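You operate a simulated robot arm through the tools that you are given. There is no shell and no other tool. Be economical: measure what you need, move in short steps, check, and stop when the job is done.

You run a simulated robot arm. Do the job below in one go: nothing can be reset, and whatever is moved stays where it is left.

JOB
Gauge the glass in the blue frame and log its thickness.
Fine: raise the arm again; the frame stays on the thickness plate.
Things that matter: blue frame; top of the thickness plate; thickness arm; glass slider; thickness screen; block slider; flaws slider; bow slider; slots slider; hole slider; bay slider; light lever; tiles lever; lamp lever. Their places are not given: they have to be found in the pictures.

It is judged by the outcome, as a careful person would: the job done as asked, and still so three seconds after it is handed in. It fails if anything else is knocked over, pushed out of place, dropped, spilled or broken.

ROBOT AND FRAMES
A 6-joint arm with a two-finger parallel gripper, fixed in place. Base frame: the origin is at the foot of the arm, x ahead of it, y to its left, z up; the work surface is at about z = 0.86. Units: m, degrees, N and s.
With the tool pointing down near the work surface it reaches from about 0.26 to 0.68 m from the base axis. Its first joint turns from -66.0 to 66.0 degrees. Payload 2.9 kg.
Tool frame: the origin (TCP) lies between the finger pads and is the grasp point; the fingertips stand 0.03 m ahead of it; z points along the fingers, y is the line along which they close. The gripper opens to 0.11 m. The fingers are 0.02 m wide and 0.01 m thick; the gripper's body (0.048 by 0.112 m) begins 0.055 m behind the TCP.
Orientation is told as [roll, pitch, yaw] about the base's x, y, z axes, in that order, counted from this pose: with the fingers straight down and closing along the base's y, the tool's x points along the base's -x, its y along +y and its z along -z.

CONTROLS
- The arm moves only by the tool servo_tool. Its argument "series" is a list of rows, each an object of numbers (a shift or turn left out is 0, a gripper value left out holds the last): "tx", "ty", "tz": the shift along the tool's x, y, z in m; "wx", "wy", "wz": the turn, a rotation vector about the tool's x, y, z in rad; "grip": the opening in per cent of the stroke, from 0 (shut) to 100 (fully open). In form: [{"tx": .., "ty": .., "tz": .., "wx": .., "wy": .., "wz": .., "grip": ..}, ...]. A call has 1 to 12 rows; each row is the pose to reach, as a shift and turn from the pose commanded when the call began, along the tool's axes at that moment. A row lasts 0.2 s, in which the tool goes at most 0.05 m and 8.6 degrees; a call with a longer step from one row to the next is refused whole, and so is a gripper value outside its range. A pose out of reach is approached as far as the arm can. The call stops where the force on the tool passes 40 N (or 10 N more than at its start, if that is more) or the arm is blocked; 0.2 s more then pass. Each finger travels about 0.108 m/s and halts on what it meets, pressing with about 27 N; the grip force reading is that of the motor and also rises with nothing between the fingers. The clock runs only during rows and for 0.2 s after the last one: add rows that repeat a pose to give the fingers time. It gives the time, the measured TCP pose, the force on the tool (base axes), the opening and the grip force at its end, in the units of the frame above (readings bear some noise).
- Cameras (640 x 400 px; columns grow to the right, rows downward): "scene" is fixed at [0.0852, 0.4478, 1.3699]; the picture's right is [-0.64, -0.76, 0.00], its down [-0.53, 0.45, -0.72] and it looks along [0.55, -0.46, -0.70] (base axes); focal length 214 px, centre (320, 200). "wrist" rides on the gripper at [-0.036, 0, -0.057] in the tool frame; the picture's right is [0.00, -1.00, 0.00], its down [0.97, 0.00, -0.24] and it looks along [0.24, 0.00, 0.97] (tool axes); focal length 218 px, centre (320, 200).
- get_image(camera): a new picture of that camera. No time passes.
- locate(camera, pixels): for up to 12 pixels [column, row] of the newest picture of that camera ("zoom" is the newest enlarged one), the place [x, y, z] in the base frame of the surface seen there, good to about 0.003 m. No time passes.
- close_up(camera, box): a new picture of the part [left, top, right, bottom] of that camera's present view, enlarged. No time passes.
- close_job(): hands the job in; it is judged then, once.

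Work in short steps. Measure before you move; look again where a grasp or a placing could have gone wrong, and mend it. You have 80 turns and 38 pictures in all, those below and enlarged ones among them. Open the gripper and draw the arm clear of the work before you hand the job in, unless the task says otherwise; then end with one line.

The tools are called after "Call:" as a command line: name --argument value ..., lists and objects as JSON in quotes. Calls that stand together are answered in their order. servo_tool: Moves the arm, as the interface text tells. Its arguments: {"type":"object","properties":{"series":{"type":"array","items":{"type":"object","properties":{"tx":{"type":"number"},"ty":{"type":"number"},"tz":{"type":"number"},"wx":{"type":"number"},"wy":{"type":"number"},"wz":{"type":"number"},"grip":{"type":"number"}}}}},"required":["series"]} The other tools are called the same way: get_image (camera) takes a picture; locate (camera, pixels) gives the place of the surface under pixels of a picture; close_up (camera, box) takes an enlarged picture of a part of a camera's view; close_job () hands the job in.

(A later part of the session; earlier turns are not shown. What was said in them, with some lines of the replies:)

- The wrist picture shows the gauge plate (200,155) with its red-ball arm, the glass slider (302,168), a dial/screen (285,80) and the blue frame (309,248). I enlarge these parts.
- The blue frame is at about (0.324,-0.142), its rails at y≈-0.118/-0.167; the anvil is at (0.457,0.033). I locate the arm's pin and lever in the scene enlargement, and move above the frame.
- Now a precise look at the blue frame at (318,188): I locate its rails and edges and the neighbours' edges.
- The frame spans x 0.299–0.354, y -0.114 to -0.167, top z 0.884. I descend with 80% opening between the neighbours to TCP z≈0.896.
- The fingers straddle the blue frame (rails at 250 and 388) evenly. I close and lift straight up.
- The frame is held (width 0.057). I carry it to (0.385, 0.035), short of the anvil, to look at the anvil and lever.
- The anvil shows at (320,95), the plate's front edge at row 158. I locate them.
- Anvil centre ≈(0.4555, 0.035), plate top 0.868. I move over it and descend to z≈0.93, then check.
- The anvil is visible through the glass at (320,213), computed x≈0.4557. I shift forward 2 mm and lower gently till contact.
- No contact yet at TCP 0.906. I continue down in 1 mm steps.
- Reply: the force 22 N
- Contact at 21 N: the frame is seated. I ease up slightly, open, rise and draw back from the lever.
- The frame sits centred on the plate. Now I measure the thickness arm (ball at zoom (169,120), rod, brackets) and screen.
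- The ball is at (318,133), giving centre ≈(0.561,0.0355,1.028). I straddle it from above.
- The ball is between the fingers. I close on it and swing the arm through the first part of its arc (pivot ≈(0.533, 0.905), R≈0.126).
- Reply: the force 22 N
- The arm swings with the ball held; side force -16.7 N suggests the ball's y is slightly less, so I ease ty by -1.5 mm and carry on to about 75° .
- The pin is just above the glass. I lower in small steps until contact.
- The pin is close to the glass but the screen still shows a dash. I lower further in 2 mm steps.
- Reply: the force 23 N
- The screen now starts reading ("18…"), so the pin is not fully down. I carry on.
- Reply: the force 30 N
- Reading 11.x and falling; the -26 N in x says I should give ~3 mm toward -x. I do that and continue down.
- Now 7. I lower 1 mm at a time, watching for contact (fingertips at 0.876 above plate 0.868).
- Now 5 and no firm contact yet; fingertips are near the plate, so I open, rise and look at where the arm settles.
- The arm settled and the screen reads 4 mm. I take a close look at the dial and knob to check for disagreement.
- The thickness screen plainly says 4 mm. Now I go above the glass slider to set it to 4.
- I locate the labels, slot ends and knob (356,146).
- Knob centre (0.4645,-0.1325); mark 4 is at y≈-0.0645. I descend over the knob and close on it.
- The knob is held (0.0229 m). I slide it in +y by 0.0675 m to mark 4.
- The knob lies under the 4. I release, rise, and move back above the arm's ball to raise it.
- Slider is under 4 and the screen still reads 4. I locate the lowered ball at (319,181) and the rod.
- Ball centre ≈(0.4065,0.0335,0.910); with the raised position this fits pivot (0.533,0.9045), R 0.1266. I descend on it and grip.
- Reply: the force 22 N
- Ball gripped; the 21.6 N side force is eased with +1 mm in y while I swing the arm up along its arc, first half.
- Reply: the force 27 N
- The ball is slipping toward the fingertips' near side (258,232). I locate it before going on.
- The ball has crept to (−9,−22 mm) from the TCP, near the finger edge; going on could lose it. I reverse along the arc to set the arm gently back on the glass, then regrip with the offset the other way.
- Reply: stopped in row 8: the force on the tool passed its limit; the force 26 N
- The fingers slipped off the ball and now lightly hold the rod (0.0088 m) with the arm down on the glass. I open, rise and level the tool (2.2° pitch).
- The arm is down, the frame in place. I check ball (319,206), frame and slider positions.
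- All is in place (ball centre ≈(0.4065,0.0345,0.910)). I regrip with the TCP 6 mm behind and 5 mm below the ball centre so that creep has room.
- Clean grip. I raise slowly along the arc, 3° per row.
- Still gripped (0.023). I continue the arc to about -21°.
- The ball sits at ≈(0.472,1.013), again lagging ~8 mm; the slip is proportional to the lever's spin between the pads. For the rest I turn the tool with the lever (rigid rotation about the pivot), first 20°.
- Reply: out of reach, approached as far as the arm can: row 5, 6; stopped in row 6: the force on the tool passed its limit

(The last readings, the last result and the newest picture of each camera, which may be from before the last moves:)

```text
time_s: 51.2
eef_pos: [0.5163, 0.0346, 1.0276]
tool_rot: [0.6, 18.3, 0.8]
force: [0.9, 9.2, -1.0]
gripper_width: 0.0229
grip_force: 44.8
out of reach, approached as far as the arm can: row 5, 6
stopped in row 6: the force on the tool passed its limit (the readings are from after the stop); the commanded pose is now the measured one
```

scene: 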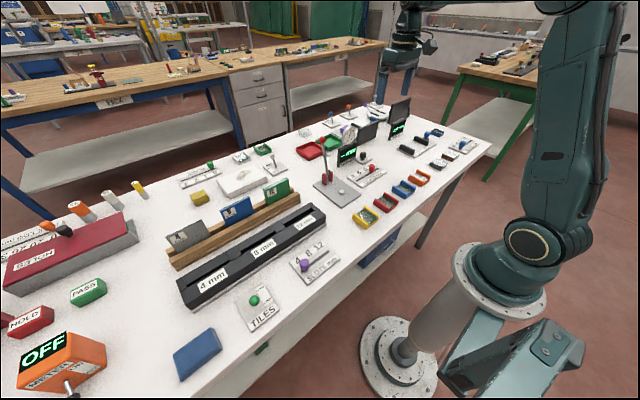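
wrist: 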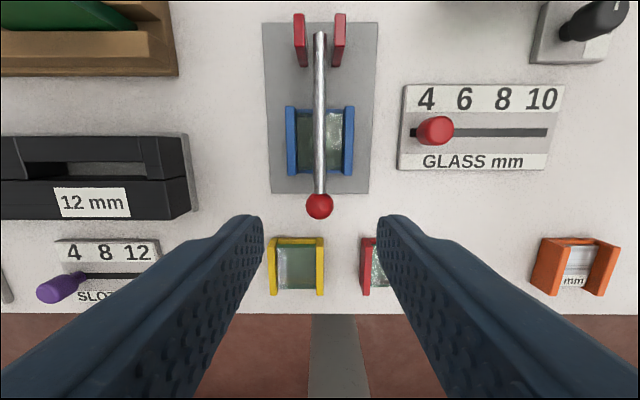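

The wrist reached its pitch limit at 18°, the ball still held (0.0229), lever near -12°. Now I carry it past vertical by translation, giving back a little pitch.

Call:
servo_tool --series '[{"tx": -0.0098, "tz": -0.0052, "wy": -0.01}, {"tx": -0.0199, "tz": -0.0094, "wy": -0.02}, {"tx": -0.0304, "tz": -0.0128, "wy": -0.03}, {"tx": -0.0412, "tz": -0.0153, "wy": -0.04}, {"tx": -0.0412, "tz": -0.0153, "wy": -0.04}]'

Call:
close_up --camera "scene" --box '[310, 90, 410, 190]'

```text
time_s: 51.8
eef_pos: [0.5297, 0.0357, 1.0295]
tool_rot: [0.7, 17.1, 1.4]
force: [-2.6, 8.2, 1.4]
gripper_width: 0.023
grip_force: 45.3
out of reach, approached as far as the arm can: row 2
stopped in row 2: the force on the tool passed its limit (the readings are from after the stop); the commanded pose is now the measured one
```

```text
4.00 times, centred on (360, 140) of scene
```

zoom: 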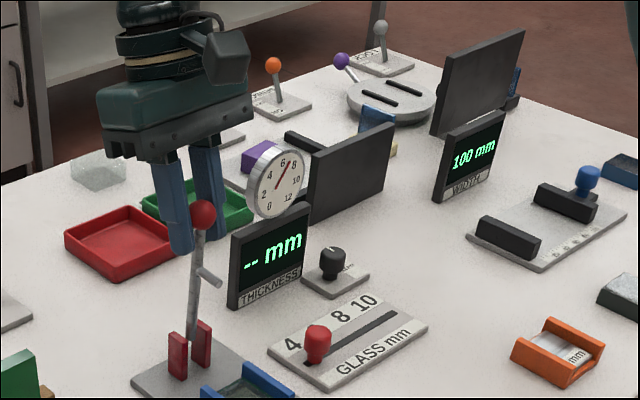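

The lever is close to vertical, ball at (203,214) at the fingers' near edge. I locate ball and rod.

Call:
locate --camera "zoom" --pixels '[[203, 214], [203, 204], [211, 214], [196, 260], [193, 320], [192, 290]]'

```text
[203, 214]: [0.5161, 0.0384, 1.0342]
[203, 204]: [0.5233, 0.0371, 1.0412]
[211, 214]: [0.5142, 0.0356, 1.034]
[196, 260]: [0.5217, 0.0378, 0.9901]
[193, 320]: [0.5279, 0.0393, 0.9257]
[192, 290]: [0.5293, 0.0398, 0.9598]
```

Ball centre ≈(0.523,1.028), lever ≈-5°. I move on in +x while giving back pitch to stay in reach, to bring it past vertical to its rest.

Call:
servo_tool --series '[{"tx": -0.0057, "tz": -0.0018, "wy": -0.05}, {"tx": -0.0115, "tz": -0.0035, "wy": -0.1}, {"tx": -0.0172, "tz": -0.0053, "wy": -0.15}, {"tx": -0.0229, "tz": -0.007, "wy": -0.19}, {"tx": -0.0287, "tz": -0.0086, "wy": -0.22}, {"tx": -0.0344, "tz": -0.01, "wy": -0.25}, {"tx": -0.0344, "tz": -0.01, "wy": -0.25}]'

```text
time_s: 53.4
eef_pos: [0.5833, 0.0358, 1.036]
tool_rot: [0.7, 2.9, 1.1]
force: [-0.7, 0.9, 0.1]
gripper_width: 0.0131
grip_force: 0.0
out of reach, approached as far as the arm can: row 2, 3, 4, 5, 6, 7
```

The grip slipped off the ball (width 0.013, nothing held), fingers now on the far side. I rise straight up clear before using the last picture.

Call:
servo_tool --series '[{"tz": -0.02}, {"tz": -0.05}, {"tz": -0.08}, {"tz": -0.1}, {"tz": -0.1}]'

Call:
get_image --camera "scene"

```text
time_s: 54.6
eef_pos: [0.5871, 0.0342, 1.1356]
tool_rot: [0.7, 2.7, 1.2]
force: [0.3, 0.3, 0.5]
gripper_width: 0.0133
grip_force: 0.1
out of reach, approached as far as the arm can: row 3
```

```text
0 pictures are left
```

scene: 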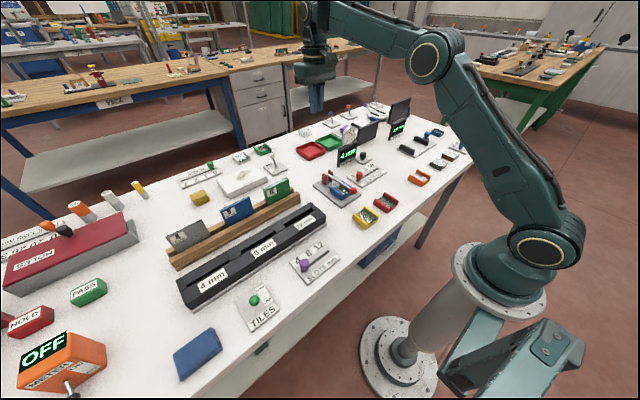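

No pictures remain; I locate around the plate to see where the lever is: red spots at (360,176) and (326,178).

Call:
locate --camera "scene" --pixels '[[359, 175], [361, 177], [359, 179], [345, 180], [338, 176], [330, 176], [326, 170], [328, 160], [340, 190], [365, 182], [352, 190], [347, 155]]'

```text
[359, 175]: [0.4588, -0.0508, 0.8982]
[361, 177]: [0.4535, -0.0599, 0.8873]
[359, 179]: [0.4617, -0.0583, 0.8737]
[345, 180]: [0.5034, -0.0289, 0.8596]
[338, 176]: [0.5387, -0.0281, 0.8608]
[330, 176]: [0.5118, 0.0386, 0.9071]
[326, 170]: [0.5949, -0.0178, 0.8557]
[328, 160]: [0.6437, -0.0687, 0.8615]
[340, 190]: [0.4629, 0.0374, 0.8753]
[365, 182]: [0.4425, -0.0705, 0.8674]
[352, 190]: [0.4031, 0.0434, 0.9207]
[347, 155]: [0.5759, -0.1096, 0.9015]
```

The rod reads (0.512,0.039,0.907) and ball (0.403,0.043,0.921): the arm has dropped back down, screen at 4 mm. I'll raise it again, this time starting with the tool pitched so that it can turn with the lever. First I draw back and level the tool, opening the gripper.

Call:
servo_tool --series '[{"tx": 0.04, "grip": 42, "wy": -0.02}, {"tx": 0.08, "wx": 0.006, "wy": -0.04, "wz": 0.01}, {"tx": 0.12, "wx": 0.0122, "wy": -0.047, "wz": 0.0209}, {"tx": 0.16, "wx": 0.0122, "wy": -0.047, "wz": 0.0209}, {"tx": 0.2, "wx": 0.0122, "wy": -0.047, "wz": 0.0209}, {"tx": 0.227, "wx": 0.0122, "wy": -0.047, "wz": 0.0209}, {"tx": 0.227, "wx": 0.0122, "wy": -0.047, "wz": 0.0209}]'

Call:
locate --camera "scene" --pixels '[[351, 186], [353, 189], [350, 190], [349, 187], [342, 195], [347, 201], [356, 192], [346, 184], [335, 189], [337, 187], [354, 199], [359, 195]]'

```text
time_s: 56.2
eef_pos: [0.3612, 0.0137, 1.147]
tool_rot: [-2.6, -0.3, -7.0]
force: [0.7, 5.3, 0.4]
gripper_width: 0.0463
grip_force: 0.1
out of reach, approached as far as the arm can: row 2, 3, 4, 5
```

```text
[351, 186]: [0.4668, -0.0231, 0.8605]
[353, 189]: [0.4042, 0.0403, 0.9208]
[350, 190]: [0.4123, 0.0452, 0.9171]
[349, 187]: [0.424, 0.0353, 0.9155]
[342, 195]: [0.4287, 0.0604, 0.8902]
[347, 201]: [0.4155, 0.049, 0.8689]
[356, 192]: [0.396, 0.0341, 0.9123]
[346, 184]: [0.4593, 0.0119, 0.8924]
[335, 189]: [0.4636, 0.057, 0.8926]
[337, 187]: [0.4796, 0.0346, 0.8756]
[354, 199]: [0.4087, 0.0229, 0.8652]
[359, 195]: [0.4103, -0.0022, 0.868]
```

The frame is still in place. The pose reading shows some leftover roll/yaw; I let it settle to read it again.

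Call:
servo_tool --series '[{"tz": 0.0}, {"tz": 0.0}]'

```text
time_s: 56.8
eef_pos: [0.361, 0.0293, 1.1479]
tool_rot: [0.0, 0.1, -0.2]
force: [0.2, 0.9, 0.5]
gripper_width: 0.0462
grip_force: 0.1
```

It settled level at (0.361,0.029,1.148). Now I pitch the tool to -50° while moving to (0.397,0.0345,1.0) above the ball.

Call:
servo_tool --series '[{"tx": -0.005, "ty": 0.001, "tz": 0.02, "wy": -0.125}, {"tx": -0.01, "ty": 0.002, "tz": 0.04, "wy": -0.25}, {"tx": -0.015, "ty": 0.003, "tz": 0.06, "wy": -0.375}, {"tx": -0.02, "ty": 0.004, "tz": 0.08, "wy": -0.5}, {"tx": -0.026, "ty": 0.005, "tz": 0.1, "wy": -0.625}, {"tx": -0.031, "ty": 0.0052, "tz": 0.125, "wy": -0.75}, {"tx": -0.0362, "ty": 0.0052, "tz": 0.148, "wy": -0.8727}, {"tx": -0.0362, "ty": 0.0052, "tz": 0.148, "wy": -0.8727}, {"tx": -0.0362, "ty": 0.0052, "tz": 0.148, "wy": -0.8727}]'

```text
time_s: 58.8
eef_pos: [0.3991, 0.0345, 0.9993]
tool_rot: [-0.2, -49.8, 0.0]
force: [0.5, 0.5, 1.2]
gripper_width: 0.0465
grip_force: 0.0
```

Reached. I descend vertically to (0.3975,0.0345,0.911) and grip the ball.

Call:
servo_tool --series '[{"tx": 0.017, "tz": 0.0138}, {"tx": 0.034, "tz": 0.0276}, {"tx": 0.051, "tz": 0.0414}, {"tx": 0.0625, "tz": 0.0505}, {"tx": 0.0684, "tz": 0.0555}, {"tx": 0.0684, "tz": 0.0555}, {"tx": 0.0684, "tz": 0.0555, "grip": 12}, {"tx": 0.0684, "tz": 0.0555}, {"tx": 0.0684, "tz": 0.0555}]'

```text
time_s: 60.8
eef_pos: [0.4056, 0.0357, 0.9101]
tool_rot: [-0.3, -49.5, 0.0]
force: [5.9, -11.3, -10.4]
gripper_width: 0.0229
grip_force: 44.7
out of reach, approached as far as the arm can: row 1, 2, 3, 4, 5, 6, 7, 8, 9
```

Gripped (0.0229), though clipped slightly by reach so the ball lies at the TCP. I begin the rigid turn about the pivot, 9° first, and check the tracking.

Call:
servo_tool --series '[{"tx": -0.0053, "tz": -0.0039, "wy": 0.0524}, {"tx": -0.011, "tz": -0.0076, "wy": 0.1047}, {"tx": -0.0167, "tz": -0.011, "wy": 0.1571}, {"tx": -0.0167, "tz": -0.011, "wy": 0.1571}]'

```text
time_s: 61.8
eef_pos: [0.4078, 0.0362, 0.9307]
tool_rot: [-0.3, -40.9, 0.0]
force: [1.7, -15.8, -10.5]
gripper_width: 0.023
grip_force: 45.3
```

Tracking matches (no slip sign). I continue the rigid turn 50° more, bringing the tool to about +9° pitch.

Call:
servo_tool --series '[{"tx": -0.0092, "ty": -0.0005, "tz": -0.0063, "wy": 0.0873}, {"tx": -0.0188, "ty": -0.001, "tz": -0.0119, "wy": 0.1745}, {"tx": -0.0289, "ty": -0.001, "tz": -0.0166, "wy": 0.2618}, {"tx": -0.0395, "ty": -0.001, "tz": -0.0203, "wy": 0.3491}, {"tx": -0.0502, "ty": -0.001, "tz": -0.0232, "wy": 0.4363}, {"tx": -0.0613, "ty": -0.001, "tz": -0.0251, "wy": 0.5236}, {"tx": -0.0723, "ty": -0.001, "tz": -0.026, "wy": 0.6109}, {"tx": -0.0835, "ty": -0.001, "tz": -0.026, "wy": 0.6981}, {"tx": -0.0947, "ty": -0.001, "tz": -0.0249, "wy": 0.7854}, {"tx": -0.1056, "ty": -0.001, "tz": -0.023, "wy": 0.8727}, {"tx": -0.1056, "ty": -0.001, "tz": -0.023, "wy": 0.8727}]'

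```text
time_s: 64.2
eef_pos: [0.4733, 0.0347, 1.0157]
tool_rot: [-0.1, 9.2, -0.1]
force: [7.3, -6.9, -25.5]
gripper_width: 0.0228
grip_force: 45.3
```

Held and at θ≈-28°; the pull of 25 N is inward, so I shorten the radius ~1.5 mm. Next: the arc to θ≈-8° by near-pure translation.

Call:
servo_tool --series '[{"tx": -0.0083, "tz": -0.0042}, {"tx": -0.0158, "tz": -0.0087}, {"tx": -0.0236, "tz": -0.0127, "wy": -0.02}, {"tx": -0.0316, "tz": -0.0162, "wy": -0.04}, {"tx": -0.0398, "tz": -0.019, "wy": -0.06}]'

```text
time_s: 65.4
eef_pos: [0.5154, 0.0353, 1.0298]
tool_rot: [0.0, 5.7, -0.2]
force: [-10.3, -5.5, 1.7]
gripper_width: 0.0233
grip_force: 44.9
```

Still held (0.0233) at x 0.515. I continue past vertical to about +13°.

Call:
servo_tool --series '[{"tx": -0.0087, "tz": -0.0009, "wy": -0.02}, {"tx": -0.0175, "tz": -0.0017, "wy": -0.04}, {"tx": -0.0262, "tz": -0.0021, "wy": -0.06}, {"tx": -0.035, "tz": -0.0018, "wy": -0.08}, {"tx": -0.0436, "tz": -0.0011, "wy": -0.1}, {"tx": -0.0436, "tz": -0.0011, "wy": -0.1}]'

```text
time_s: 66.8
eef_pos: [0.5593, 0.0349, 1.0278]
tool_rot: [-0.2, -0.1, 0.0]
force: [-8.7, 1.4, 7.5]
gripper_width: 0.0231
grip_force: 45.1
```

The ball is still held (0.0231) with TCP at x=0.559. I push a little further toward the stop, watching the force.

Call:
servo_tool --series '[{"tx": -0.003, "tz": 0.0005}, {"tx": -0.006, "tz": 0.0012}, {"tx": -0.009, "tz": 0.002}, {"tx": -0.009, "tz": 0.002}]'

```text
time_s: 67.8
eef_pos: [0.5683, 0.0354, 1.0241]
tool_rot: [-0.1, -0.2, -0.1]
force: [-6.4, -0.5, 6.4]
gripper_width: 0.0226
grip_force: 44.9
```

With the full ball width still between the pads at x≥0.558, the arm must be past vertical. I open and rise straight up.

Call:
servo_tool --series '[{"grip": 45}, {"grip": 45}, {"grip": 45}, {"tz": -0.02}, {"tz": -0.05}, {"tz": -0.08}, {"tz": -0.1}, {"tz": -0.1}]'

```text
time_s: 69.6
eef_pos: [0.5683, 0.0354, 1.1237]
tool_rot: [-0.1, 0.0, -0.1]
force: [0.3, -0.6, -0.7]
gripper_width: 0.0497
grip_force: 0.0
```

To verify without pictures, I lower again at the raised ball's spot (0.561,1.04) and close: stopping at ~0.023 shows the ball stands there.

Call:
servo_tool --series '[{"tx": 0.007, "tz": 0.03}, {"tx": 0.007, "tz": 0.06}, {"tx": 0.007, "tz": 0.084}, {"tx": 0.007, "tz": 0.084}, {"tx": 0.007, "tz": 0.084, "grip": 10}, {"tx": 0.007, "tz": 0.084}, {"tx": 0.007, "tz": 0.084}]'

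```text
time_s: 71.2
eef_pos: [0.5605, 0.0348, 1.0391]
tool_rot: [-0.1, -0.2, -0.1]
force: [1.1, 0.4, -3.0]
gripper_width: 0.0231
grip_force: 45.6
```

The fingers stopped at 0.0231 m on the ball at (0.5605, 1.039): the arm stands raised at its original rest. I open, rise straight up and draw back clear.

Call:
servo_tool --series '[{"grip": 45}, {"grip": 45}, {"grip": 45}, {"tz": -0.03}, {"tz": -0.07}, {"tz": -0.11}, {"tz": -0.14}, {"tz": -0.15, "tx": 0.04}, {"tz": -0.15, "tx": 0.08}, {"tz": -0.15, "tx": 0.12}, {"tz": -0.15, "tx": 0.12}]'

```text
time_s: 73.6
eef_pos: [0.4411, 0.0351, 1.1893]
tool_rot: [0.0, -0.1, -0.1]
force: [0.4, -0.3, 0.6]
gripper_width: 0.0495
grip_force: 0.1
```

The thickness arm is raised, the slider is at 4, the frame is on the plate and the gripper is open and clear. I hand the job in.

Call:
close_job

```text
The job is handed in.
```

The glass in the blue frame measured 4 mm and the glass slider is set to 4; the frame is on the thickness plate and the arm is raised again (it slipped from the gripper once while being raised and dropped back onto the glass, and I had no pictures left at the end, so I confirmed the raised arm by touch and last saw the frame, in place, after that drop).
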